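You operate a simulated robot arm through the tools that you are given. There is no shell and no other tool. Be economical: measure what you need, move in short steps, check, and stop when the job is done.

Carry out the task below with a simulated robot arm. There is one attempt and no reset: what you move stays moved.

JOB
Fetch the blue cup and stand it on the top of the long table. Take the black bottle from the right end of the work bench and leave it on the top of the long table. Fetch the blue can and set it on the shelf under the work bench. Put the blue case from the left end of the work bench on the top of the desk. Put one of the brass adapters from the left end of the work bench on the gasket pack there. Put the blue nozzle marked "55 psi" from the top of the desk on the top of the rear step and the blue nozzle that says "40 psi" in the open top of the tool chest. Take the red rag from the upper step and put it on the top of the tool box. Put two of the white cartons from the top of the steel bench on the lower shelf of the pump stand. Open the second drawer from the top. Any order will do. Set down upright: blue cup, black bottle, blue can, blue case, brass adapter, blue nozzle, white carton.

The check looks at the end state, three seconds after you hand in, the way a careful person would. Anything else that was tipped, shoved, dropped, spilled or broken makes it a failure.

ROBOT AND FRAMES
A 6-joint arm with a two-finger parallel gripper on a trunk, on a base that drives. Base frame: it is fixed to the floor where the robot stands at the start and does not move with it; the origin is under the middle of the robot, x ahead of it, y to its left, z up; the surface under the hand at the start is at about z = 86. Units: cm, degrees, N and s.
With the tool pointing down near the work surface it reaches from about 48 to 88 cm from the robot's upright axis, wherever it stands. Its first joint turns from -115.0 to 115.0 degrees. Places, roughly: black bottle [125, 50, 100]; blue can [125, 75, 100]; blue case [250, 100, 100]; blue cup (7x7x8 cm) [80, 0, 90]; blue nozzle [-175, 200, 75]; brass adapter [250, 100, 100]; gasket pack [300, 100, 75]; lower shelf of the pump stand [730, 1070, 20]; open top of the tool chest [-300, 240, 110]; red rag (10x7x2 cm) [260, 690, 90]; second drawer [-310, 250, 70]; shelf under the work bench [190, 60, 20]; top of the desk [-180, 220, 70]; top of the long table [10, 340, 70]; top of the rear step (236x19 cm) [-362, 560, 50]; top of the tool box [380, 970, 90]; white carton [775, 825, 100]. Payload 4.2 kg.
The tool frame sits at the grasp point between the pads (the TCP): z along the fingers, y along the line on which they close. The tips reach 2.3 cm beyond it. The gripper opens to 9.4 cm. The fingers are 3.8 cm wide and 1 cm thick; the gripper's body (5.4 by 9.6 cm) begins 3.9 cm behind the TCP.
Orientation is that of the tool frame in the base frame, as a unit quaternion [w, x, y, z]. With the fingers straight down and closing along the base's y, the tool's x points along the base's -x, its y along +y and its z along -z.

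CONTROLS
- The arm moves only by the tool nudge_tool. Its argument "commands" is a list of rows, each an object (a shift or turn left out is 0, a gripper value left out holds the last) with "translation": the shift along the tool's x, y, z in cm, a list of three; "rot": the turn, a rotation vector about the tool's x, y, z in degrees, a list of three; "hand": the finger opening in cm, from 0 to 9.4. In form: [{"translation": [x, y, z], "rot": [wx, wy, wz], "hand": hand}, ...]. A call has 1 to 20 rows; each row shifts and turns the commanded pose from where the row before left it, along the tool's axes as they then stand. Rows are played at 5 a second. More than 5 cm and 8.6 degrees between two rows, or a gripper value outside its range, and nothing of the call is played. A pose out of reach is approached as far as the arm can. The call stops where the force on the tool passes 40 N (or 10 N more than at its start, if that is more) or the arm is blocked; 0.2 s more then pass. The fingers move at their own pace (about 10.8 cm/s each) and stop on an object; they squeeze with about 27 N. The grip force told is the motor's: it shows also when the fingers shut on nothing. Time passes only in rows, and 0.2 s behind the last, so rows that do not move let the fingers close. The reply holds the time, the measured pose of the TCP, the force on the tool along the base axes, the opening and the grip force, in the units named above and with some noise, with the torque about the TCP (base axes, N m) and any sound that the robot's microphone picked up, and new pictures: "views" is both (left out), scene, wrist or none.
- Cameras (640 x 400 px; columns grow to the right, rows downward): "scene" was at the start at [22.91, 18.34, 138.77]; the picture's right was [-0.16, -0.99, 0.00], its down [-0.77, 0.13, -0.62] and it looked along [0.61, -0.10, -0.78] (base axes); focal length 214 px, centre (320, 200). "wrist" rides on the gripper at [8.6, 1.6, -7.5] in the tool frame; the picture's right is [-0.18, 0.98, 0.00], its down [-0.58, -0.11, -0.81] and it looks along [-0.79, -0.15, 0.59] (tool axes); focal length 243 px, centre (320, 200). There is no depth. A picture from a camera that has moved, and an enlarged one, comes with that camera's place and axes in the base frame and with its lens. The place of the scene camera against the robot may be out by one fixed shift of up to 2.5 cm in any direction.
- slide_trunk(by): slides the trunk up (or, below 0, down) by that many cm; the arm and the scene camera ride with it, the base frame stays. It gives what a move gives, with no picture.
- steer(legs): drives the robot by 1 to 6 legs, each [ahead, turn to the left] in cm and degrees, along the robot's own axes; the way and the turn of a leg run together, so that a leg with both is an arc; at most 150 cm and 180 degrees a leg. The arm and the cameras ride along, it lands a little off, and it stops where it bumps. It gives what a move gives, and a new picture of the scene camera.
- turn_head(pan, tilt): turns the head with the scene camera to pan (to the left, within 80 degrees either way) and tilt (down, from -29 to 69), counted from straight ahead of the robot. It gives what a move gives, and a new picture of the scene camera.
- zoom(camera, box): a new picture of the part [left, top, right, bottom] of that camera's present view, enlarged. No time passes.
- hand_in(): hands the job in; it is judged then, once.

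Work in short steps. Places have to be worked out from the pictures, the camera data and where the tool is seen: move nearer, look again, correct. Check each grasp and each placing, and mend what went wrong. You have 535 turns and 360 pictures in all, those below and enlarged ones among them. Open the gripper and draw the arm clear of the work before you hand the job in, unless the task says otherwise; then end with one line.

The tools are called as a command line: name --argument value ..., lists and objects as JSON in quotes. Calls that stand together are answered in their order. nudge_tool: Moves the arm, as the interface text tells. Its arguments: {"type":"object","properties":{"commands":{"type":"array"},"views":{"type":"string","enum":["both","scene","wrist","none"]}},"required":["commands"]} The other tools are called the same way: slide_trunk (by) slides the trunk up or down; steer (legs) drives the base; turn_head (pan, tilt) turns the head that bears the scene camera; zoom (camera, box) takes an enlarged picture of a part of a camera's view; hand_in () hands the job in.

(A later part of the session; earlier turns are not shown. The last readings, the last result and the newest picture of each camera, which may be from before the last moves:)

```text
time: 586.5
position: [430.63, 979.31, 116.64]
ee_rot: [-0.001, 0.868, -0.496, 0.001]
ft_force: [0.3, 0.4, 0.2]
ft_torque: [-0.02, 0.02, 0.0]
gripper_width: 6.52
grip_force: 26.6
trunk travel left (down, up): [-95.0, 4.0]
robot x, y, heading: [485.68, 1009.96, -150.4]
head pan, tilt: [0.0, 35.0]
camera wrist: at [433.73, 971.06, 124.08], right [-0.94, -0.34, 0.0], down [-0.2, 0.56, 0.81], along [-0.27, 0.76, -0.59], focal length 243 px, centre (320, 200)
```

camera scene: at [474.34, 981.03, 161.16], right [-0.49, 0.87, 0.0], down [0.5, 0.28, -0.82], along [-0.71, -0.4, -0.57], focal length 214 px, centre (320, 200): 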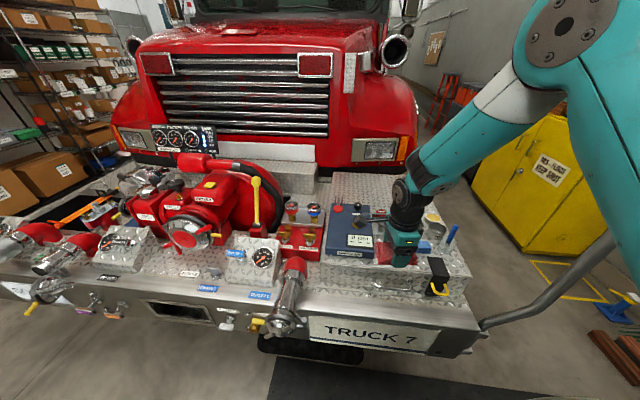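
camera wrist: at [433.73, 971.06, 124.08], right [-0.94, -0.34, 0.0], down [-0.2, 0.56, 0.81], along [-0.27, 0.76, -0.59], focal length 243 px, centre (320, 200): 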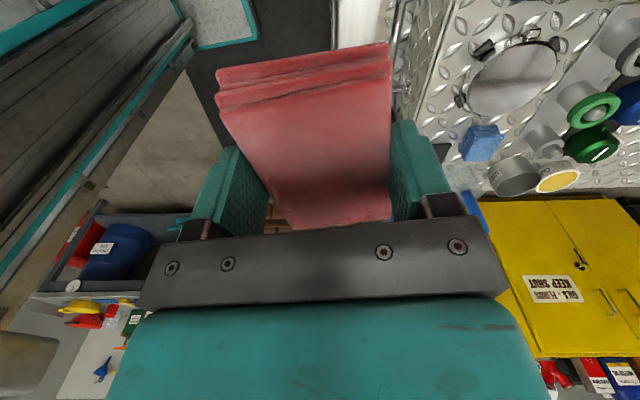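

The wrist view now shows only red; the blue layer seen at the lift is missing. I zoom to check the held rag closely.

zoom --camera "wrist" --box '[200, 20, 456, 240]'

```text
1.82 times, centred on (328, 130) of wrist
camera zoom: at [433.73, 971.06, 124.08], right [-0.94, -0.34, 0.0], down [-0.2, 0.56, 0.81], along [-0.27, 0.76, -0.59], focal length 441 px, centre (306, 327)
```

zoom: 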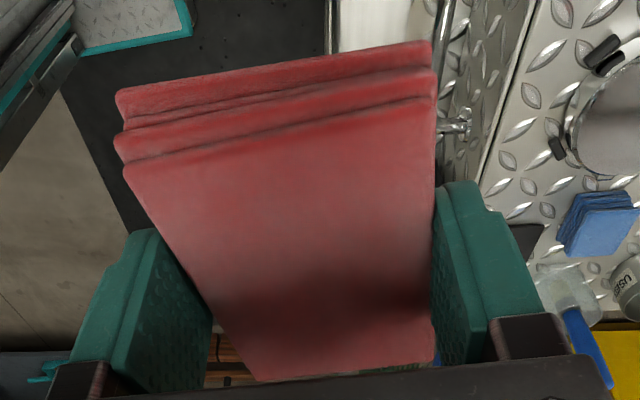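

The held rag is only red; a separate blue rag was lifted and must have slipped off on the way. I'll search for it after placing this one. I move the hand left 15 cm to see the tool box top.

nudge_tool --commands '[{"translation": [4.5, 0, 0]}, {"translation": [4.5, 0, 0]}, {"translation": [4.5, 0, 0]}, {"translation": [4.5, 0, 0]}, {"translation": [0, 0, 0]}]' --views "none"

zoom --camera "scene" --box '[290, 150, 514, 290]'

```text
time: 587.7
position: [440.08, 964.17, 116.45]
ee_rot: [-0.001, 0.869, -0.495, 0.0]
ft_force: [0.8, 0.0, 0.3]
ft_torque: [-0.02, -0.01, -0.01]
gripper_width: 6.51
grip_force: 26.5
trunk travel left (down, up): [-95.0, 4.0]
robot x, y, heading: [485.43, 1009.75, -150.9]
head pan, tilt: [0.0, 35.0]
```

```text
2.86 times, centred on (402, 220) of scene
camera zoom: at [474.35, 981.01, 161.16], right [-0.49, 0.87, 0.0], down [0.5, 0.28, -0.82], along [-0.71, -0.4, -0.57], focal length 613 px, centre (86, 143)
```

zoom: 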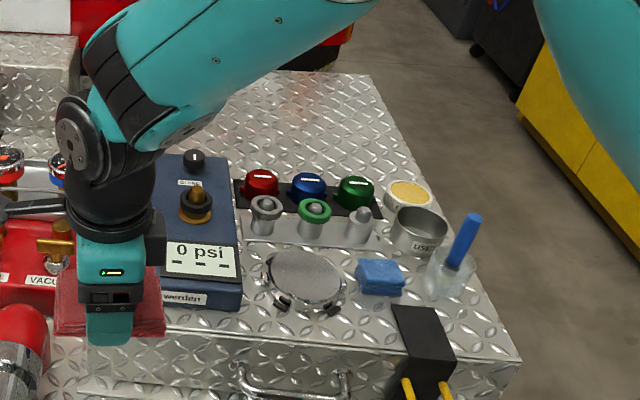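

The front of the box is crowded, but its rear part is free (s≈700–732, n≈745). I re-centre the hand, straighten the heading, and look at how close the base can get.

nudge_tool --commands '[{"translation": [-4.5, 0, -0.8]}, {"translation": [-4.5, 0, -0.8]}, {"translation": [-4.5, 0, -0.8]}, {"translation": [-4.5, 0, -0.8]}]' --views "none"

steer --legs '[[0, -5.5]]'

turn_head --pan -10 --tilt 65

```text
time: 588.7
position: [430.74, 979.19, 119.53]
ee_rot: [-0.001, 0.869, -0.495, 0.0]
ft_force: [-0.1, -0.3, -0.7]
ft_torque: [0.04, 0.04, 0.0]
gripper_width: 6.51
grip_force: 27.7
trunk travel left (down, up): [-95.0, 4.0]
robot x, y, heading: [485.51, 1009.6, -150.9]
head pan, tilt: [0.0, 35.0]
```

```text
time: 589.6
position: [428.15, 984.57, 119.54]
ee_rot: [0.0, 0.844, -0.536, 0.0]
ft_force: [0.0, 0.2, -0.6]
ft_torque: [0.01, 0.04, -0.03]
gripper_width: 6.52
grip_force: 27.3
trunk travel left (down, up): [-95.0, 4.0]
robot x, y, heading: [485.39, 1009.68, -156.2]
head pan, tilt: [0.0, 35.0]
camera scene: at [471.68, 982.21, 161.16], right [-0.41, 0.91, 0.0], down [0.52, 0.23, -0.82], along [-0.75, -0.33, -0.57], focal length 214 px, centre (320, 200)
```

scene: 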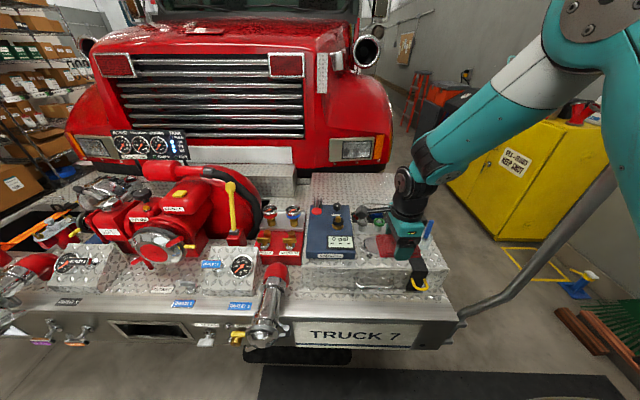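

```text
time: 590.5
position: [428.09, 984.56, 119.46]
ee_rot: [-0.001, 0.845, -0.535, 0.0]
ft_force: [-0.2, -0.4, -0.6]
ft_torque: [0.01, -0.05, 0.02]
gripper_width: 6.52
grip_force: 27.0
trunk travel left (down, up): [-95.0, 4.0]
robot x, y, heading: [485.44, 1009.59, -156.2]
head pan, tilt: [-10.0, 65.0]
camera scene: at [473.83, 984.34, 157.18], right [-0.24, 0.97, 0.0], down [0.88, 0.22, -0.42], along [-0.41, -0.1, -0.91], focal length 214 px, centre (320, 200)
```

scene: 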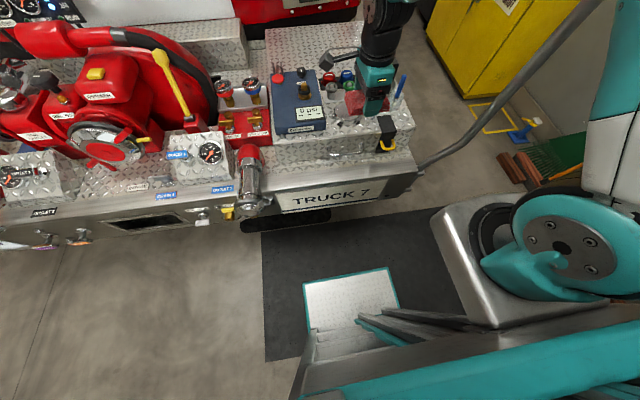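

The bumper's bottom is at z≈60, so my low deck can slide slightly under it. I drive forward 24 cm and look.

steer --legs '[[24, 0]]'

```text
time: 592.3
position: [406.37, 974.79, 119.36]
ee_rot: [0.0, 0.845, -0.535, 0.0]
ft_force: [0.0, 0.5, -0.6]
ft_torque: [0.02, 0.03, 0.01]
gripper_width: 6.49
grip_force: 27.0
trunk travel left (down, up): [-95.0, 4.0]
robot x, y, heading: [463.56, 1000.11, -155.9]
head pan, tilt: [-10.0, 65.0]
camera scene: at [452.11, 974.67, 157.18], right [-0.24, 0.97, 0.0], down [0.88, 0.22, -0.42], along [-0.41, -0.1, -0.91], focal length 214 px, centre (320, 200)
```

scene: 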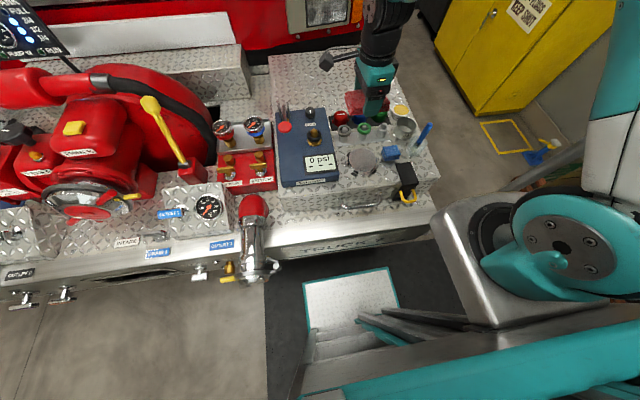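

The corner pole is close to my shoulder housing, so the front approach is too tight. I'll go around to the truck's far side instead: back off, drive +n, then along the box's side.

steer --legs '[[-32, 0], [0, -90.5], [88, 0], [0, 90]]'

turn_head --pan 0 --tilt 40

```text
time: 606.4
position: [400.61, 1071.26, 119.47]
ee_rot: [-0.001, 0.837, -0.548, 0.001]
ft_force: [-0.1, 0.8, -0.3]
ft_torque: [0.01, -0.02, 0.03]
gripper_width: 6.54
grip_force: 27.2
trunk travel left (down, up): [-95.0, 4.0]
robot x, y, heading: [458.62, 1094.88, -157.9]
head pan, tilt: [-10.0, 65.0]
camera scene: at [446.31, 1069.76, 157.17], right [-0.21, 0.98, 0.0], down [0.89, 0.19, -0.42], along [-0.41, -0.09, -0.91], focal length 214 px, centre (320, 200)
```

scene: 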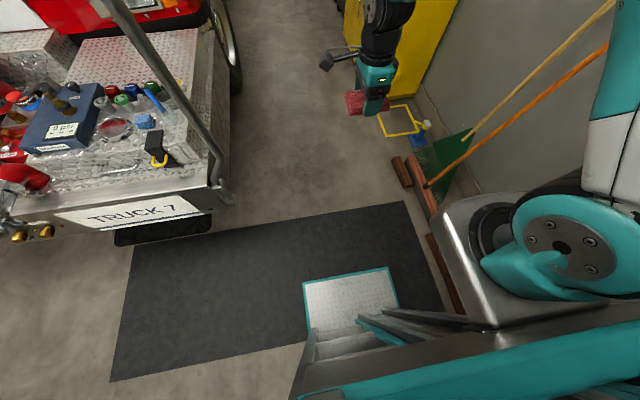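

```text
time: 607.3
position: [400.61, 1071.13, 119.47]
ee_rot: [-0.001, 0.836, -0.548, 0.001]
ft_force: [-0.1, 0.2, -1.3]
ft_torque: [0.01, 0.0, -0.02]
gripper_width: 6.54
grip_force: 27.5
trunk travel left (down, up): [-95.0, 4.0]
robot x, y, heading: [458.76, 1094.83, -158.0]
head pan, tilt: [0.0, 40.0]
camera scene: at [444.38, 1067.83, 160.4], right [-0.38, 0.93, 0.0], down [0.6, 0.24, -0.77], along [-0.71, -0.29, -0.64], focal length 214 px, centre (320, 200)
```

scene: 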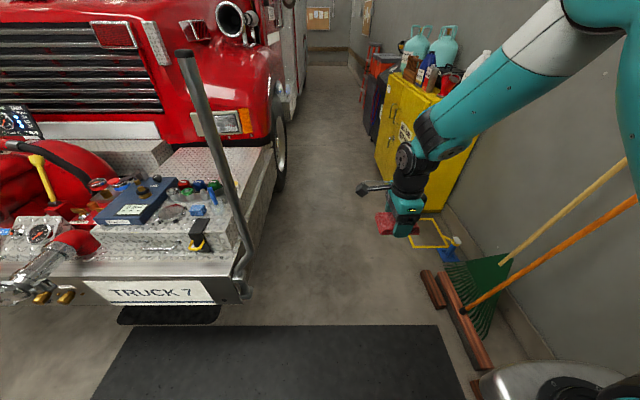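

The lane beside the truck is clear. I drive 140 cm along it and turn left to face the box side.

steer --legs '[[0, 2], [138, 0], [0, 89]]'

```text
time: 618.2
position: [360.17, 978.79, 119.43]
ee_rot: [-0.001, 0.975, 0.223, 0.0]
ft_force: [0.2, -0.3, -0.1]
ft_torque: [-0.02, -0.03, -0.02]
gripper_width: 6.53
grip_force: 26.7
trunk travel left (down, up): [-95.0, 4.0]
robot x, y, heading: [334.89, 1035.83, -65.6]
head pan, tilt: [0.0, 40.0]
camera scene: at [362.45, 1022.47, 160.4], right [-0.91, -0.41, 0.0], down [-0.27, 0.59, -0.77], along [0.32, -0.7, -0.64], focal length 214 px, centre (320, 200)
```

scene: 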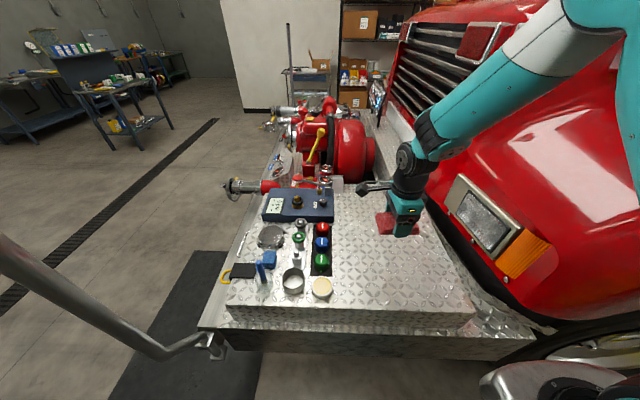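

The rag is already over the box's big free area. I shift 4 cm further in and lower gradually.

nudge_tool --commands '[{"translation": [0, 4, 1]}, {"translation": [0, 0, 4.5]}, {"translation": [0, 0, 4.5]}, {"translation": [0, 0, 4.5]}, {"translation": [0, 0, 4.5]}, {"translation": [0, 0, 3]}, {"translation": [0, 0, 0]}]' --views "both"

```text
time: 619.9
position: [362.01, 975.15, 97.66]
ee_rot: [-0.001, 0.975, 0.222, 0.0]
ft_force: [0.0, -0.3, -0.5]
ft_torque: [0.0, 0.0, 0.01]
gripper_width: 6.51
grip_force: 27.5
trunk travel left (down, up): [-95.0, 4.0]
robot x, y, heading: [334.61, 1035.93, -65.6]
head pan, tilt: [0.0, 40.0]
camera scene: at [362.46, 1022.46, 160.4], right [-0.91, -0.41, 0.0], down [-0.27, 0.59, -0.77], along [0.32, -0.7, -0.64], focal length 214 px, centre (320, 200)
camera wrist: at [370.43, 977.51, 105.03], right [0.26, -0.97, 0.0], down [-0.57, -0.15, 0.81], along [-0.78, -0.21, -0.59], focal length 243 px, centre (320, 200)
```

scene: 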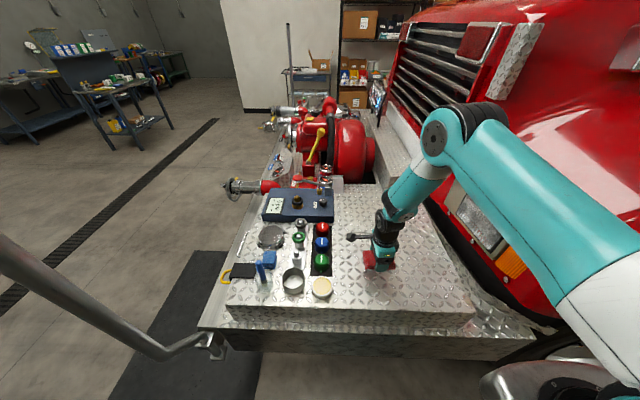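
wrist: 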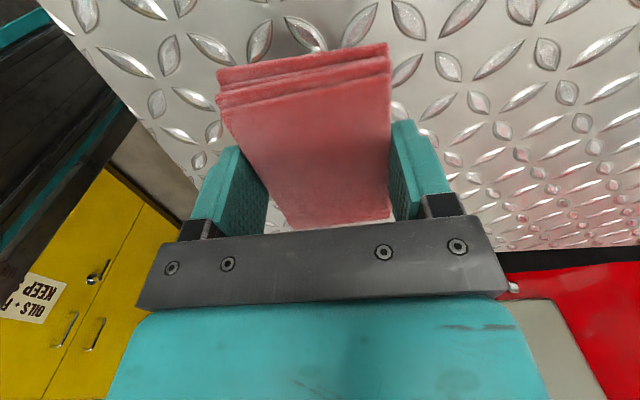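

Clear spot. I lower to contact in small steps.

nudge_tool --commands '[{"translation": [0, 0, 2]}, {"translation": [0, 0, 1]}, {"translation": [0, 0, 0.5]}, {"translation": [0, 0, 0.4]}, {"translation": [0, 0, 0.4]}, {"translation": [0, 0, 0.4]}, {"translation": [0, 0, 0.3]}, {"translation": [0, 0, 0.3]}, {"translation": [0, 0, 0.3]}, {"translation": [0, 0, 0.3]}]' --views "none"

```text
time: 622.0
position: [361.91, 975.27, 91.81]
ee_rot: [0.0, 0.975, 0.222, 0.0]
ft_force: [-8.8, 4.6, 27.9]
ft_torque: [0.21, 0.17, 0.29]
gripper_width: 6.55
grip_force: 27.1
trunk travel left (down, up): [-95.0, 4.0]
robot x, y, heading: [334.73, 1035.97, -65.6]
head pan, tilt: [0.0, 40.0]
```

Contact at 28 N. I ease up, open and rise.

nudge_tool --commands '[{"translation": [0, 0, -0.4]}, {"translation": [0, 0, 0]}, {"hand": 7.5}, {"hand": 8.8}, {"hand": 8.8}, {"translation": [0, 0, -1.5]}, {"translation": [0, 0, -3]}, {"translation": [0, 0, -4]}, {"translation": [0, 0, -4]}, {"translation": [0, 0, 0]}]' --views "both"

```text
time: 624.2
position: [361.83, 975.43, 104.46]
ee_rot: [-0.001, 0.975, 0.222, 0.0]
ft_force: [-0.5, 0.2, -0.1]
ft_torque: [0.0, 0.0, -0.01]
gripper_width: 8.81
grip_force: 0.0
trunk travel left (down, up): [-95.0, 4.0]
robot x, y, heading: [334.63, 1036.15, -65.5]
head pan, tilt: [0.0, 40.0]
camera scene: at [362.45, 1022.47, 160.4], right [-0.91, -0.41, 0.0], down [-0.27, 0.59, -0.77], along [0.32, -0.7, -0.64], focal length 214 px, centre (320, 200)
camera wrist: at [370.19, 977.82, 111.94], right [0.26, -0.97, 0.0], down [-0.57, -0.16, 0.81], along [-0.78, -0.21, -0.59], focal length 243 px, centre (320, 200)
```

scene: 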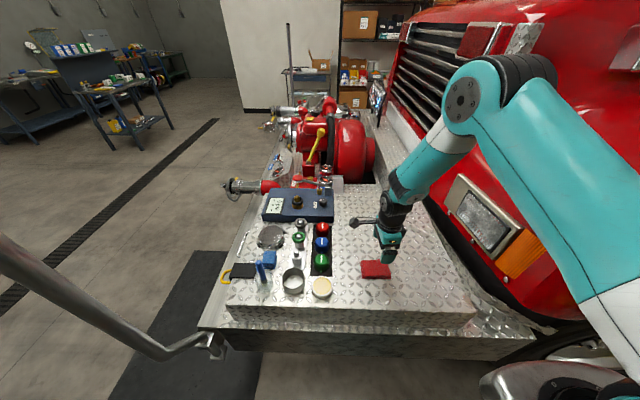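
wrist: 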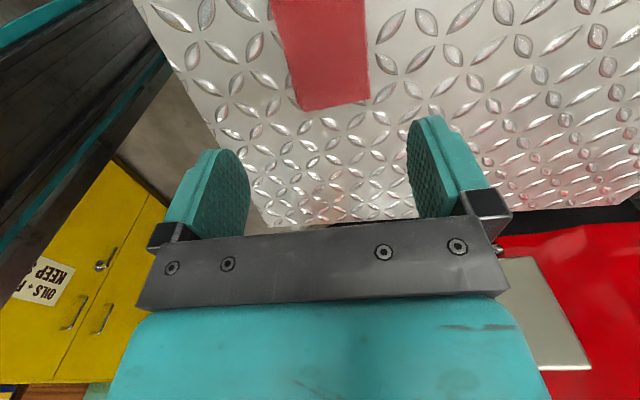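

The red rag is on the tool box. I raise, unroll the gripper to normal and head around toward the steel bench.

nudge_tool --commands '[{"translation": [0, 0, -4.5]}, {"translation": [0, 0, -4.5]}, {"translation": [0, -2, -4]}, {"rot": [0, 0, -8.2]}, {"rot": [0, 0, -8.2]}, {"rot": [0, 0, -8.2]}, {"rot": [0, 0, -8.2]}, {"rot": [0, 0, -8.2]}, {"rot": [0, 0, -8.2]}, {"rot": [0, 0, -8.2]}, {"rot": [0, 0, -8.2]}, {"rot": [0, 0, -8.2]}, {"rot": [0, 0, -8.2]}, {"rot": [0, 0, -8.0]}, {"translation": [4, 0, 0]}]' --views "none"

steer --legs '[[0, 89], [140, 0], [0, -68.7], [130, 0]]'

```text
time: 627.5
position: [359.3, 980.73, 117.57]
ee_rot: [0.0, 0.532, 0.847, 0.0]
ft_force: [0.1, 0.0, -0.5]
ft_torque: [0.03, -0.01, 0.03]
gripper_width: 8.81
grip_force: 0.0
trunk travel left (down, up): [-95.0, 4.0]
robot x, y, heading: [334.67, 1036.14, -65.6]
head pan, tilt: [0.0, 40.0]
```

```text
time: 647.2
position: [597.04, 951.42, 117.38]
ee_rot: [-0.001, 0.372, 0.928, 0.0]
ft_force: [0.8, -0.4, -0.5]
ft_torque: [0.0, 0.01, 0.01]
gripper_width: 8.82
grip_force: 0.1
trunk travel left (down, up): [-95.0, 4.0]
robot x, y, heading: [554.44, 994.64, -44.9]
head pan, tilt: [0.0, 40.0]
camera scene: at [585.32, 991.6, 160.4], right [-0.71, -0.71, 0.0], down [-0.46, 0.45, -0.77], along [0.54, -0.54, -0.64], focal length 214 px, centre (320, 200)
```

scene: 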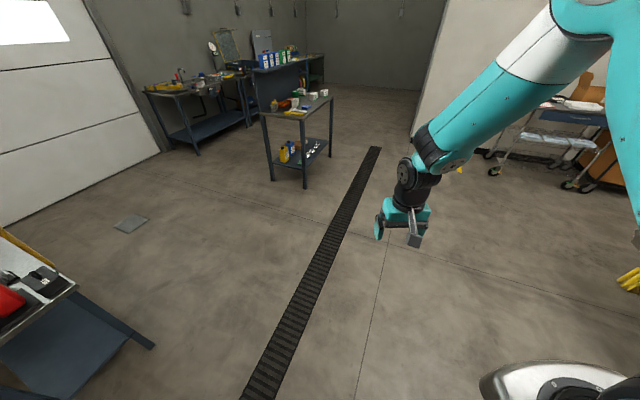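

The steel bench with white cartons is ahead. I drive to stand in front of it, facing +s.

steer --legs '[[0, -11], [150, 0], [85, 0], [0, 79]]'

```text
time: 662.9
position: [743.18, 821.95, 117.41]
ee_rot: [-0.001, -0.215, 0.977, 0.0]
ft_force: [0.0, 0.4, 0.0]
ft_torque: [-0.04, 0.0, 0.02]
gripper_width: 8.76
grip_force: 0.0
trunk travel left (down, up): [-95.0, 4.0]
robot x, y, heading: [687.33, 798.37, 23.5]
head pan, tilt: [0.0, 40.0]
camera scene: at [701.79, 825.77, 160.4], right [0.4, -0.92, 0.0], down [-0.59, -0.26, -0.77], along [0.7, 0.3, -0.64], focal length 214 px, centre (320, 200)
```

scene: 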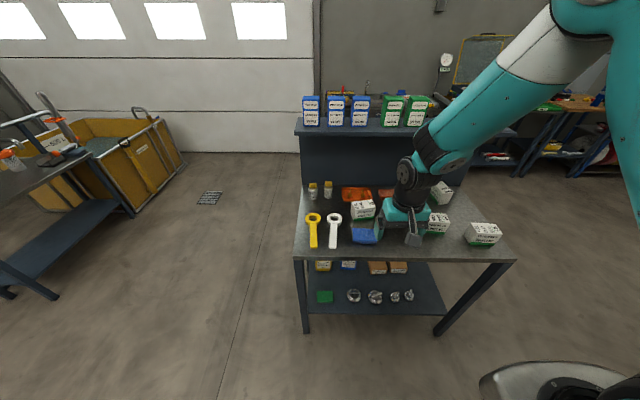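

Several white cartons are on top. I move 28 cm closer and look with the wrist camera.

steer --legs '[[26, 0]]'

nudge_tool --commands '[{"translation": [0, -3.5, 0], "hand": 9.4}, {"translation": [0, -4, 0]}, {"translation": [0, -4, 0]}, {"translation": [0, -4, 0]}, {"translation": [0, -4, 0]}, {"translation": [0, 0, 0]}]' --views "both"

```text
time: 664.8
position: [766.73, 832.11, 117.46]
ee_rot: [-0.001, -0.213, 0.977, 0.0]
ft_force: [0.0, 0.1, 0.2]
ft_torque: [-0.01, 0.0, -0.02]
gripper_width: 8.77
grip_force: 0.1
trunk travel left (down, up): [-95.0, 4.0]
robot x, y, heading: [710.69, 808.47, 23.2]
head pan, tilt: [0.0, 40.0]
camera scene: at [725.37, 835.9, 160.41], right [0.4, -0.92, 0.0], down [-0.59, -0.25, -0.77], along [0.7, 0.3, -0.64], focal length 214 px, centre (320, 200)
```

scene: 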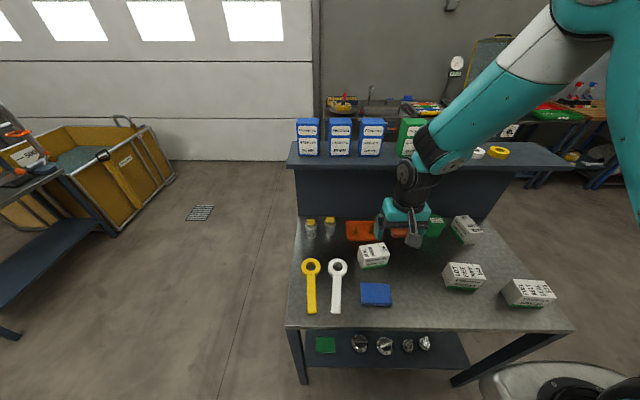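

```text
time: 666.2
position: [774.63, 814.18, 117.59]
ee_rot: [-0.001, -0.213, 0.977, 0.0]
ft_force: [-0.9, 0.5, -0.3]
ft_torque: [0.0, 0.01, 0.01]
gripper_width: 9.4
grip_force: 0.0
trunk travel left (down, up): [-95.0, 4.0]
robot x, y, heading: [710.9, 808.75, 23.4]
head pan, tilt: [0.0, 40.0]
camera scene: at [725.4, 835.89, 160.41], right [0.4, -0.92, 0.0], down [-0.59, -0.25, -0.77], along [0.7, 0.3, -0.64], focal length 214 px, centre (320, 200)
camera wrist: at [766.03, 812.13, 125.03], right [-0.24, 0.97, 0.0], down [0.58, 0.14, 0.81], along [0.78, 0.19, -0.59], focal length 243 px, centre (320, 200)
```

scene: 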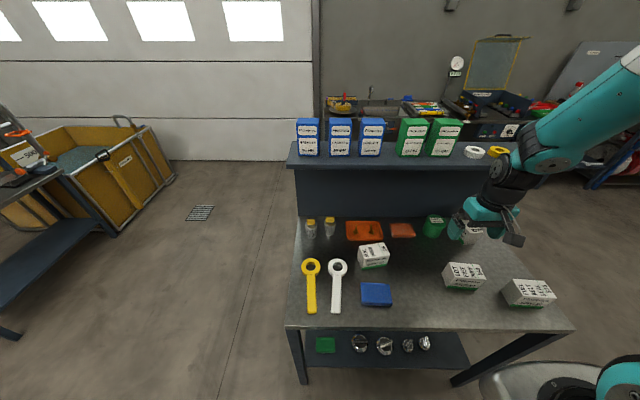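
wrist: 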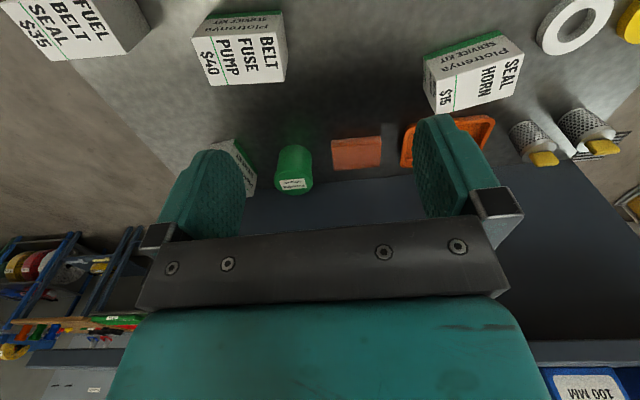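

The "BELT FUSE PUMP" carton is nearest. I move above it to measure its size and orientation.

nudge_tool --commands '[{"translation": [-1, -3.3, 2]}, {"translation": [-1, -3.3, 2]}, {"translation": [0, -3.3, 2]}, {"translation": [2, 0, 2]}, {"translation": [2, 0, 0]}, {"translation": [0, 0, 0]}]' --views "wrist"

```text
time: 667.6
position: [777.1, 804.43, 109.56]
ee_rot: [-0.001, -0.214, 0.977, 0.001]
ft_force: [-0.3, 0.3, -0.4]
ft_torque: [-0.01, 0.01, 0.01]
gripper_width: 9.39
grip_force: 0.1
trunk travel left (down, up): [-95.0, 4.0]
robot x, y, heading: [711.24, 808.6, 23.3]
head pan, tilt: [0.0, 40.0]
camera wrist: at [768.62, 802.43, 116.99], right [-0.24, 0.97, 0.0], down [0.58, 0.14, 0.81], along [0.78, 0.19, -0.59], focal length 243 px, centre (320, 200)
```

wrist: 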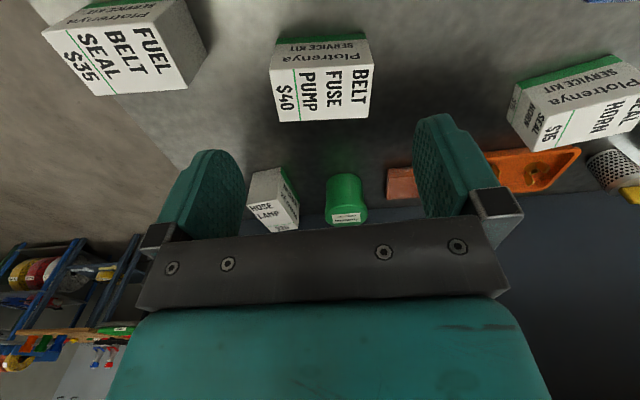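

The carton is about 10×6×6.4 cm. Before deciding the grip, I look at the pump stand's lower shelf, about 62° to my left.

turn_head --pan 62 --tilt 30

zoom --camera "scene" --box '[200, 80, 440, 230]'

```text
time: 668.9
position: [777.19, 804.63, 109.59]
ee_rot: [-0.001, -0.213, 0.977, -0.001]
ft_force: [0.0, 0.0, -0.2]
ft_torque: [-0.02, 0.01, 0.02]
gripper_width: 9.41
grip_force: 0.0
trunk travel left (down, up): [-95.0, 4.0]
robot x, y, heading: [711.1, 808.12, 23.1]
head pan, tilt: [62.0, 30.0]
camera scene: at [718.33, 841.55, 161.94], right [1.0, -0.08, 0.0], down [-0.04, -0.5, -0.87], along [0.07, 0.86, -0.5], focal length 214 px, centre (320, 200)
```

scene: 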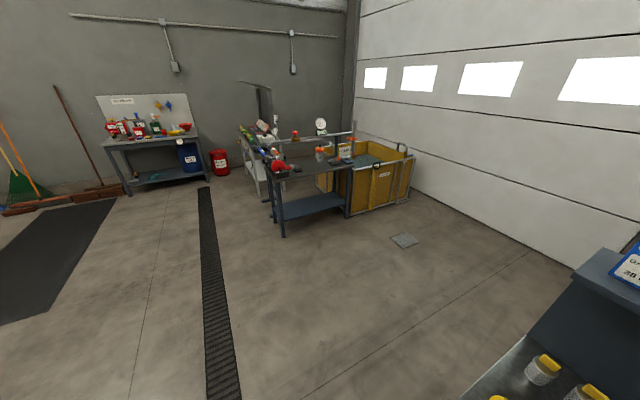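

```text
2.67 times, centred on (320, 155) of scene
camera zoom: at [718.33, 841.55, 161.94], right [1.0, -0.08, 0.0], down [-0.04, -0.5, -0.87], along [0.07, 0.86, -0.5], focal length 572 px, centre (320, 320)
```

zoom: 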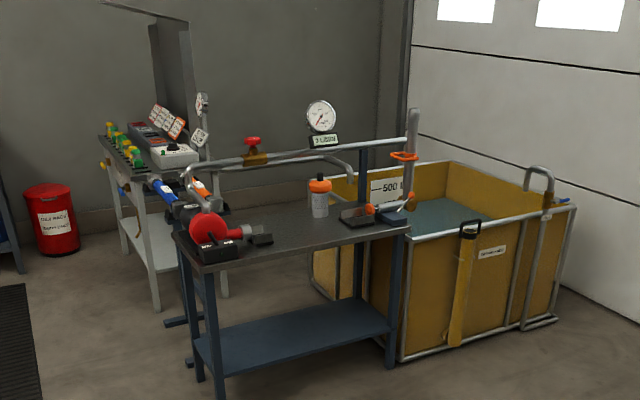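

The pump stand's lower shelf is empty and open toward me. I can pick with the tool vertical and the gripper rotated about 97°, so it closes across the carton's 6 cm side. Rotating now and shifting over the carton.

nudge_tool --commands '[{"rot": [0, 0, 8.05]}, {"rot": [0, 0, 8.05]}, {"rot": [0, 0, 8.05]}, {"rot": [0, 0, 8.05]}, {"rot": [0, 0, 8.05]}, {"rot": [0, 0, 8.05]}, {"rot": [0, 0, 8.05]}, {"rot": [0, 0, 8.05]}, {"rot": [0, 0, 8.05]}, {"rot": [0, 0, 8.05]}, {"rot": [0, 0, 8.05]}, {"rot": [0, 0, 8.05]}, {"translation": [0, 2.5, 0]}, {"translation": [0, 2.5, 0]}, {"translation": [0, 0, 0]}]' --views "wrist"

```text
time: 672.1
position: [782.09, 806.26, 109.3]
ee_rot: [-0.001, 0.588, 0.809, 0.0]
ft_force: [0.0, 0.4, -0.5]
ft_torque: [0.0, -0.01, -0.04]
gripper_width: 9.39
grip_force: 0.0
trunk travel left (down, up): [-95.0, 4.0]
robot x, y, heading: [710.93, 808.31, 23.5]
head pan, tilt: [62.0, 30.0]
camera wrist: at [780.84, 815.11, 116.83], right [0.99, 0.13, 0.0], down [0.08, -0.59, 0.81], along [0.1, -0.8, -0.59], focal length 243 px, centre (320, 200)
```

wrist: 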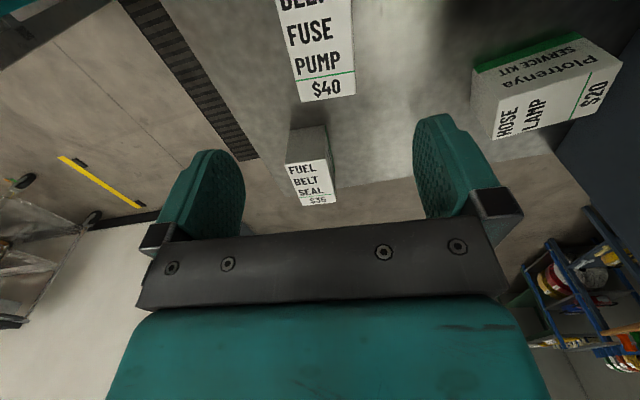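

Aligned with the carton (centre 782, 806). I descend to z≈90.4, close and lift.

nudge_tool --commands '[{"translation": [0, 0, 4.5]}, {"translation": [0, 0, 4.5]}, {"translation": [0, 0, 4.5]}, {"translation": [0, 0, 4.0]}, {"translation": [0, 0, 1.4]}, {"translation": [0, 0, 0]}, {"hand": 0}, {"hand": 0}, {"hand": 0}, {"hand": 0}, {"translation": [0, 0, -2]}, {"translation": [0, 0, -3]}, {"translation": [0, 0, 0]}]' --views "wrist"

```text
time: 674.9
position: [782.09, 806.08, 95.54]
ee_rot: [-0.001, 0.588, 0.809, -0.001]
ft_force: [-0.5, 0.7, -2.6]
ft_torque: [-0.02, 0.01, -0.02]
gripper_width: 5.78
grip_force: 27.0
trunk travel left (down, up): [-95.0, 4.0]
robot x, y, heading: [710.95, 808.85, 23.1]
head pan, tilt: [62.0, 30.0]
camera wrist: at [780.94, 814.91, 103.04], right [0.99, 0.13, 0.0], down [0.08, -0.59, 0.81], along [0.1, -0.8, -0.59], focal length 243 px, centre (320, 200)
```

wrist: 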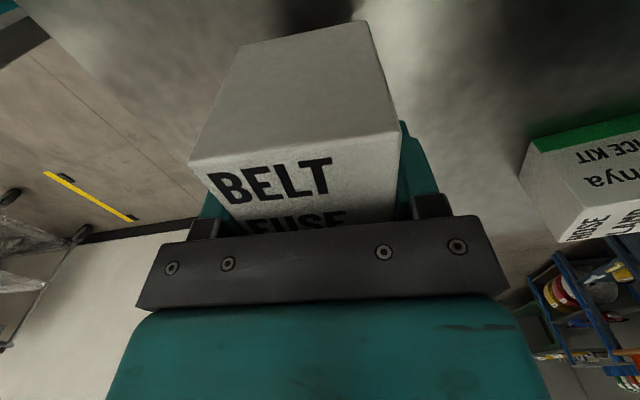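

The carton is held. I raise, retract, back off and drive around to the pump stand's front.

nudge_tool --commands '[{"translation": [0, 0, -4.5]}, {"translation": [0, 0, -4.5]}, {"translation": [0, 0, -4.5]}, {"translation": [0, 0, -4.5]}, {"translation": [0, -4, -2]}, {"translation": [0, -4, -2]}, {"translation": [0, -4, 0]}]' --views "none"

turn_head --pan 0 --tilt 40

steer --legs '[[-30, 0], [0, 90], [130, 0], [0, -90], [140, 0], [0, 80]]'

```text
time: 676.5
position: [770.8, 802.35, 117.71]
ee_rot: [0.0, 0.588, 0.809, 0.0]
ft_force: [-0.2, 0.0, -3.2]
ft_torque: [0.0, -0.01, 0.01]
gripper_width: 5.81
grip_force: 26.9
trunk travel left (down, up): [-95.0, 4.0]
robot x, y, heading: [711.21, 808.34, 23.2]
head pan, tilt: [62.0, 30.0]
```

```text
time: 677.8
position: [770.96, 802.49, 117.72]
ee_rot: [0.0, 0.588, 0.809, -0.001]
ft_force: [0.0, -1.0, -2.6]
ft_torque: [0.02, -0.01, -0.01]
gripper_width: 5.8
grip_force: 26.8
trunk travel left (down, up): [-95.0, 4.0]
robot x, y, heading: [711.32, 808.4, 23.3]
head pan, tilt: [0.0, 40.0]
camera scene: at [725.4, 835.91, 160.4], right [0.4, -0.92, 0.0], down [-0.59, -0.25, -0.77], along [0.7, 0.3, -0.64], focal length 214 px, centre (320, 200)
```

scene: 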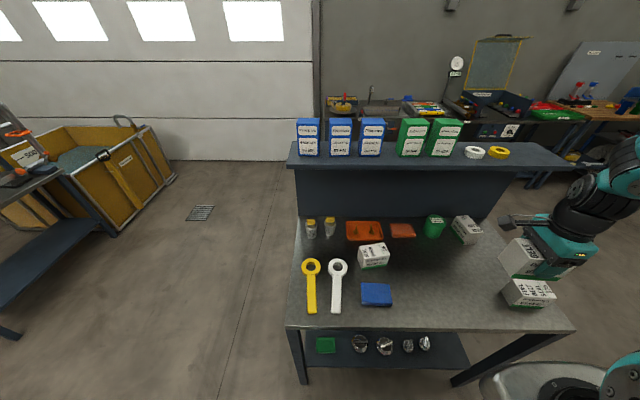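

```text
time: 703.6
position: [778.74, 1026.43, 117.59]
ee_rot: [0.001, -0.067, 0.998, -0.001]
ft_force: [-0.3, -0.2, -3.1]
ft_torque: [0.07, 0.01, 0.0]
gripper_width: 5.81
grip_force: 27.2
trunk travel left (down, up): [-95.0, 4.0]
robot x, y, heading: [762.0, 968.69, 103.2]
head pan, tilt: [0.0, 40.0]
camera scene: at [738.06, 987.42, 160.4], right [0.97, 0.23, 0.0], down [0.15, -0.63, -0.77], along [-0.17, 0.75, -0.64], focal length 214 px, centre (320, 200)
```

scene: 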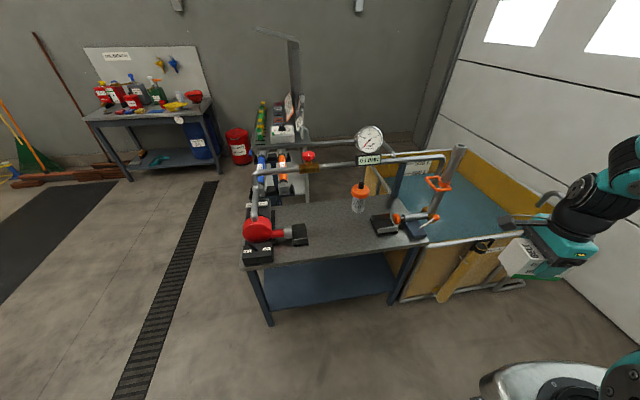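

The stand is well in view, its front edge at n≈661 and aligned with the room. I straighten the heading, bring the carton toward centre, then lower the trunk in front of the stand.

steer --legs '[[0, 10.3]]'

nudge_tool --commands '[{"translation": [4.5, 0, 0]}, {"translation": [4.5, 0, 0]}, {"translation": [4.5, 0, 0]}, {"translation": [1.5, 1, 0]}]' --views "none"

slide_trunk --by -40

slide_trunk --by -40

turn_head --pan 0 --tilt 25

```text
time: 704.7
position: [767.91, 1028.55, 117.59]
ee_rot: [-0.001, -0.159, 0.987, 0.0]
ft_force: [0.6, 0.3, -2.4]
ft_torque: [0.0, 0.02, 0.0]
gripper_width: 5.8
grip_force: 27.2
trunk travel left (down, up): [-95.0, 4.0]
robot x, y, heading: [762.04, 968.75, 113.9]
head pan, tilt: [0.0, 40.0]
camera scene: at [735.06, 982.64, 160.41], right [0.92, 0.4, 0.0], down [0.26, -0.59, -0.77], along [-0.31, 0.7, -0.64], focal length 214 px, centre (320, 200)
```

scene: 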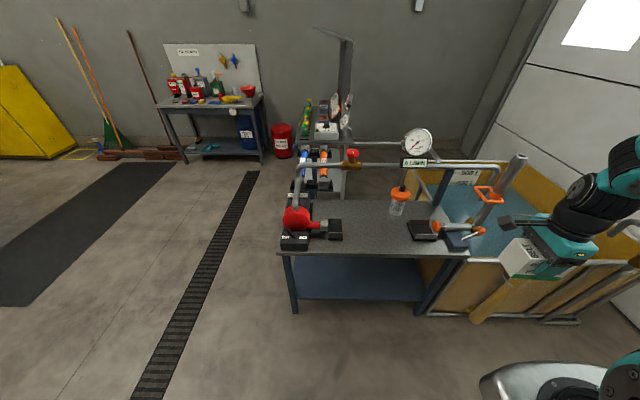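

```text
time: 705.7
position: [753.15, 1024.68, 118.1]
ee_rot: [0.0, -0.158, 0.987, -0.001]
ft_force: [-0.1, 0.9, -3.0]
ft_torque: [0.0, 0.02, -0.01]
gripper_width: 5.82
grip_force: 27.1
trunk travel left (down, up): [-95.0, 4.0]
robot x, y, heading: [762.14, 968.67, 113.7]
head pan, tilt: [0.0, 40.0]
```

```text
time: 709.6
position: [753.16, 1024.7, 78.06]
ee_rot: [0.0, -0.159, 0.987, 0.0]
ft_force: [-0.4, 0.4, -3.3]
ft_torque: [-0.01, 0.01, 0.02]
gripper_width: 5.78
grip_force: 27.5
trunk travel left (down, up): [-55.0, 44.0]
robot x, y, heading: [761.74, 968.38, 113.5]
head pan, tilt: [0.0, 40.0]
```

```text
time: 713.4
position: [753.17, 1024.61, 38.11]
ee_rot: [0.0, -0.159, 0.987, -0.001]
ft_force: [-0.1, -0.5, -3.4]
ft_torque: [0.01, -0.02, -0.01]
gripper_width: 5.77
grip_force: 26.8
trunk travel left (down, up): [-15.0, 84.0]
robot x, y, heading: [762.19, 968.34, 113.8]
head pan, tilt: [0.0, 40.0]
```

```text
time: 714.2
position: [753.09, 1024.7, 38.03]
ee_rot: [0.0, -0.159, 0.987, -0.001]
ft_force: [0.1, -0.4, -2.6]
ft_torque: [0.01, 0.02, -0.01]
gripper_width: 5.79
grip_force: 27.0
trunk travel left (down, up): [-15.0, 84.0]
robot x, y, heading: [762.12, 968.35, 113.6]
head pan, tilt: [0.0, 25.0]
camera scene: at [734.75, 983.28, 82.73], right [0.92, 0.4, 0.0], down [0.17, -0.39, -0.91], along [-0.36, 0.83, -0.42], focal length 214 px, centre (320, 200)
```

scene: 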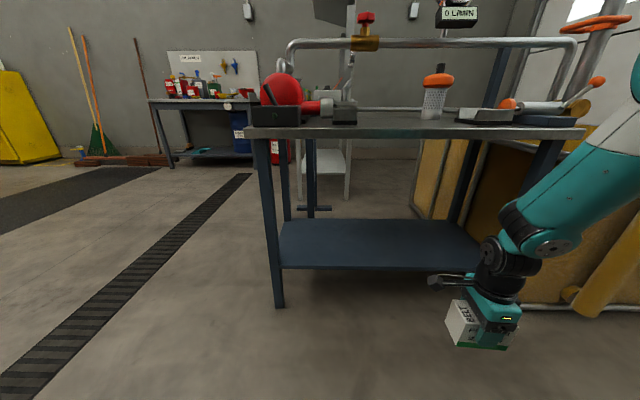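

The shelf's front edge is near n≈673 at z≈20, and the underside of the top at z≈74. I lower 9 cm more, drive 22 cm in, then extend.

slide_trunk --by -9

steer --legs '[[22, 0]]'

```text
time: 715.4
position: [753.21, 1024.7, 29.06]
ee_rot: [0.0, -0.159, 0.987, -0.001]
ft_force: [0.9, 0.4, -1.8]
ft_torque: [-0.02, 0.01, 0.01]
gripper_width: 5.8
grip_force: 26.2
trunk travel left (down, up): [-6.0, 93.0]
robot x, y, heading: [762.46, 968.94, 113.8]
head pan, tilt: [0.0, 25.0]
```

```text
time: 717.1
position: [744.16, 1044.5, 29.13]
ee_rot: [0.0, -0.161, 0.987, -0.001]
ft_force: [0.2, -0.3, -3.8]
ft_torque: [0.0, -0.03, 0.04]
gripper_width: 5.79
grip_force: 26.8
trunk travel left (down, up): [-6.0, 93.0]
robot x, y, heading: [753.52, 988.37, 113.8]
head pan, tilt: [0.0, 25.0]
camera scene: at [725.97, 1003.02, 73.73], right [0.91, 0.4, 0.0], down [0.17, -0.39, -0.91], along [-0.37, 0.83, -0.42], focal length 214 px, centre (320, 200)
```

scene: 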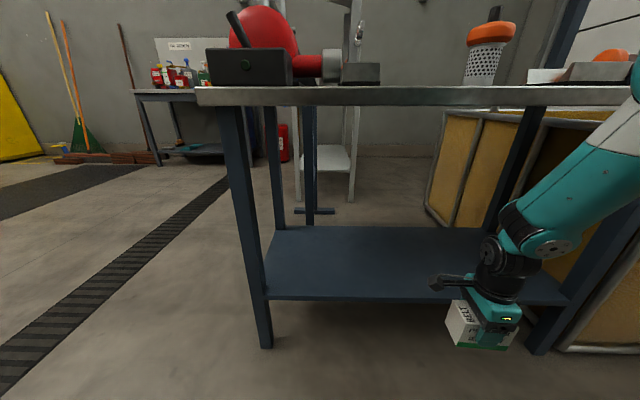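

The right leg is near the forearm's side, so I extend forward while shifting about 10 cm left.

nudge_tool --commands '[{"translation": [2.5, 2, 0]}, {"translation": [2.5, 3.5, 0]}, {"translation": [2, 4, 0]}, {"translation": [2, 4, 0]}, {"translation": [2, 4, 0]}, {"translation": [0, 0, 0]}]' --views "both"

```text
time: 718.5
position: [728.02, 1057.45, 29.19]
ee_rot: [0.001, -0.16, 0.987, 0.0]
ft_force: [0.2, -0.8, -3.7]
ft_torque: [-0.03, 0.04, 0.0]
gripper_width: 5.8
grip_force: 27.0
trunk travel left (down, up): [-6.0, 93.0]
robot x, y, heading: [753.05, 988.12, 113.8]
head pan, tilt: [0.0, 25.0]
camera scene: at [725.97, 1003.02, 73.73], right [0.91, 0.4, 0.0], down [0.17, -0.39, -0.91], along [-0.37, 0.83, -0.42], focal length 214 px, centre (320, 200)
camera wrist: at [719.38, 1056.39, 36.72], right [-0.14, 0.99, 0.0], down [0.59, 0.08, 0.81], along [0.8, 0.11, -0.59], focal length 243 px, centre (320, 200)
```

scene: 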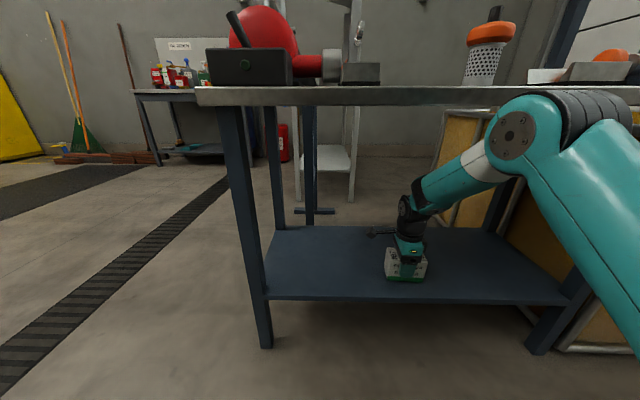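
wrist: 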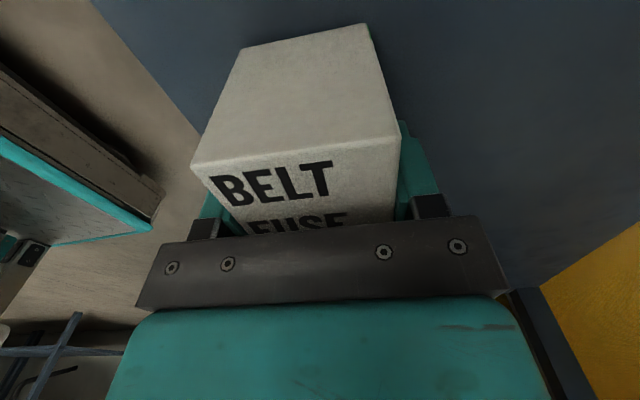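

The carton's near side is already about 8 cm inside the shelf edge, which is enough. I lower the trunk 5 cm, then settle in small steps.

slide_trunk --by -4.5

nudge_tool --commands '[{"translation": [0, 0, 0.3]}, {"translation": [0, 0, 0.3]}, {"translation": [0, 0, 0.3]}, {"translation": [0, 0, 0.3]}, {"translation": [0, 0, 0.3]}, {"translation": [0, 0, 0.3]}]' --views "none"

```text
time: 719.0
position: [727.99, 1057.65, 27.46]
ee_rot: [-0.001, -0.161, 0.987, 0.003]
ft_force: [5.4, -8.8, 26.1]
ft_torque: [-0.99, -0.71, -0.06]
gripper_width: 5.8
grip_force: 26.7
trunk travel left (down, up): [-3.5, 95.5]
robot x, y, heading: [753.65, 988.51, 113.7]
head pan, tilt: [0.0, 25.0]
stopped: the force on the tool passed its limit at 84 N (the readings are from after the stop); the commanded pose is now the measured one
```

```text
time: 719.4
position: [728.09, 1057.71, 27.47]
ee_rot: [-0.002, -0.161, 0.987, 0.004]
ft_force: [3.4, -7.0, 17.9]
ft_torque: [-0.75, -0.64, 0.02]
gripper_width: 5.79
grip_force: 26.7
trunk travel left (down, up): [-3.5, 95.5]
robot x, y, heading: [753.35, 988.44, 113.7]
head pan, tilt: [0.0, 25.0]
stopped in row 1: the force on the tool passed its limit at 45 N (the readings are from after the stop); the commanded pose is now the measured one
```

Contact came earlier (shelf z≈24). I ease up and check the view before releasing.

nudge_tool --commands '[{"translation": [0, 0, -0.3]}, {"translation": [0, 0, 0]}]' --views "both"

```text
time: 720.0
position: [727.95, 1057.57, 27.56]
ee_rot: [-0.002, -0.162, 0.987, 0.002]
ft_force: [0.2, -0.2, -3.1]
ft_torque: [-0.03, 0.01, -0.03]
gripper_width: 5.79
grip_force: 27.0
trunk travel left (down, up): [-3.5, 95.5]
robot x, y, heading: [753.44, 988.45, 114.0]
head pan, tilt: [0.0, 25.0]
camera scene: at [725.98, 1003.01, 71.2], right [0.91, 0.4, 0.0], down [0.17, -0.39, -0.91], along [-0.37, 0.83, -0.42], focal length 214 px, centre (320, 200)
camera wrist: at [719.25, 1056.46, 35.1], right [-0.14, 0.99, 0.01], down [0.59, 0.08, 0.8], along [0.8, 0.11, -0.59], focal length 243 px, centre (320, 200)
```

scene: 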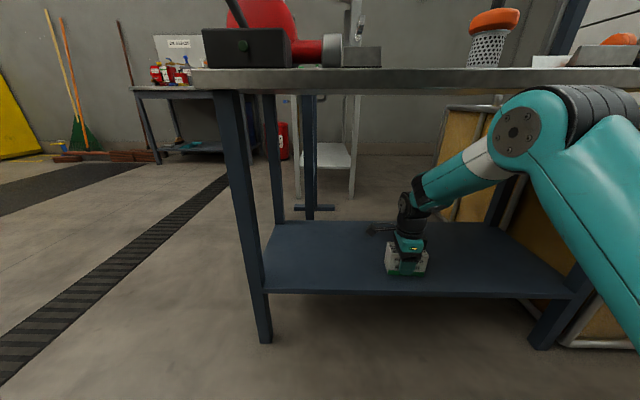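
wrist: 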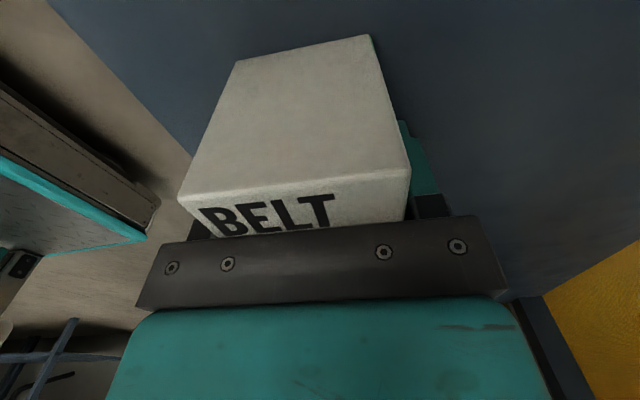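

The carton was pushed up slightly in the grip but remains level. I lower 0.3, release gently and rise a little.

nudge_tool --commands '[{"translation": [0, 0, 0.3]}, {"hand": 6.3}, {"hand": 7.2}, {"hand": 7.8}, {"translation": [0, 0, 0]}, {"translation": [0, 0, -2]}, {"translation": [0, 0, -3]}, {"translation": [0, 0, -2.5]}, {"translation": [0, 0, 0]}]' --views "both"

```text
time: 722.0
position: [728.21, 1057.62, 35.13]
ee_rot: [-0.001, -0.161, 0.987, 0.003]
ft_force: [0.7, -0.4, 0.7]
ft_torque: [0.03, 0.0, -0.04]
gripper_width: 7.81
grip_force: 0.1
trunk travel left (down, up): [-3.5, 95.5]
robot x, y, heading: [753.57, 988.52, 114.2]
head pan, tilt: [0.0, 25.0]
camera scene: at [725.98, 1003.0, 71.23], right [0.91, 0.4, 0.0], down [0.17, -0.39, -0.91], along [-0.37, 0.83, -0.42], focal length 214 px, centre (320, 200)
camera wrist: at [719.44, 1056.35, 42.53], right [-0.14, 0.99, 0.01], down [0.59, 0.08, 0.8], along [0.8, 0.11, -0.59], focal length 243 px, centre (320, 200)
```

scene: 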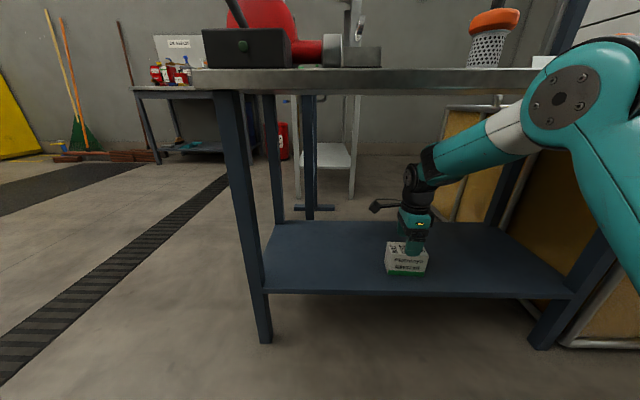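
wrist: 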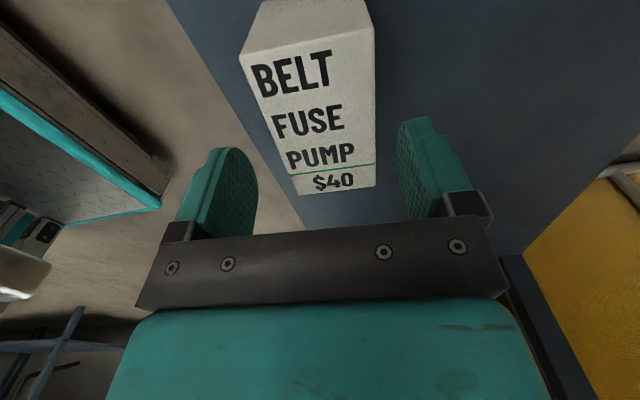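

The carton stands on the lower shelf. I back straight out without moving the arm.

steer --legs '[[-55, 0]]'

```text
time: 725.2
position: [751.18, 1006.33, 35.12]
ee_rot: [-0.002, -0.158, 0.987, 0.003]
ft_force: [-0.3, -0.4, -0.2]
ft_torque: [-0.02, -0.01, -0.03]
gripper_width: 7.8
grip_force: 0.1
trunk travel left (down, up): [-3.5, 95.5]
robot x, y, heading: [775.66, 937.28, 113.2]
head pan, tilt: [0.0, 25.0]
camera scene: at [748.55, 951.84, 71.23], right [0.92, 0.4, 0.0], down [0.17, -0.39, -0.91], along [-0.36, 0.83, -0.42], focal length 214 px, centre (320, 200)
```

scene: 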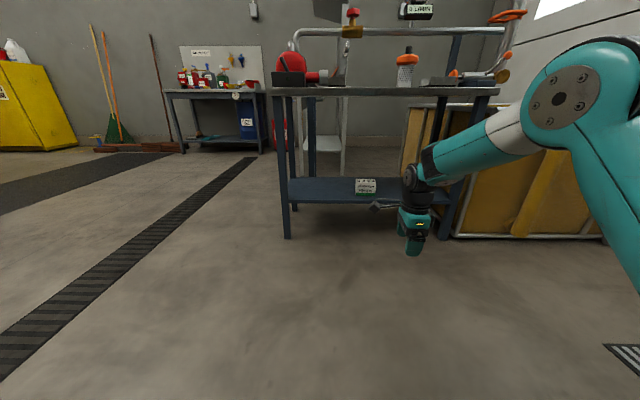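

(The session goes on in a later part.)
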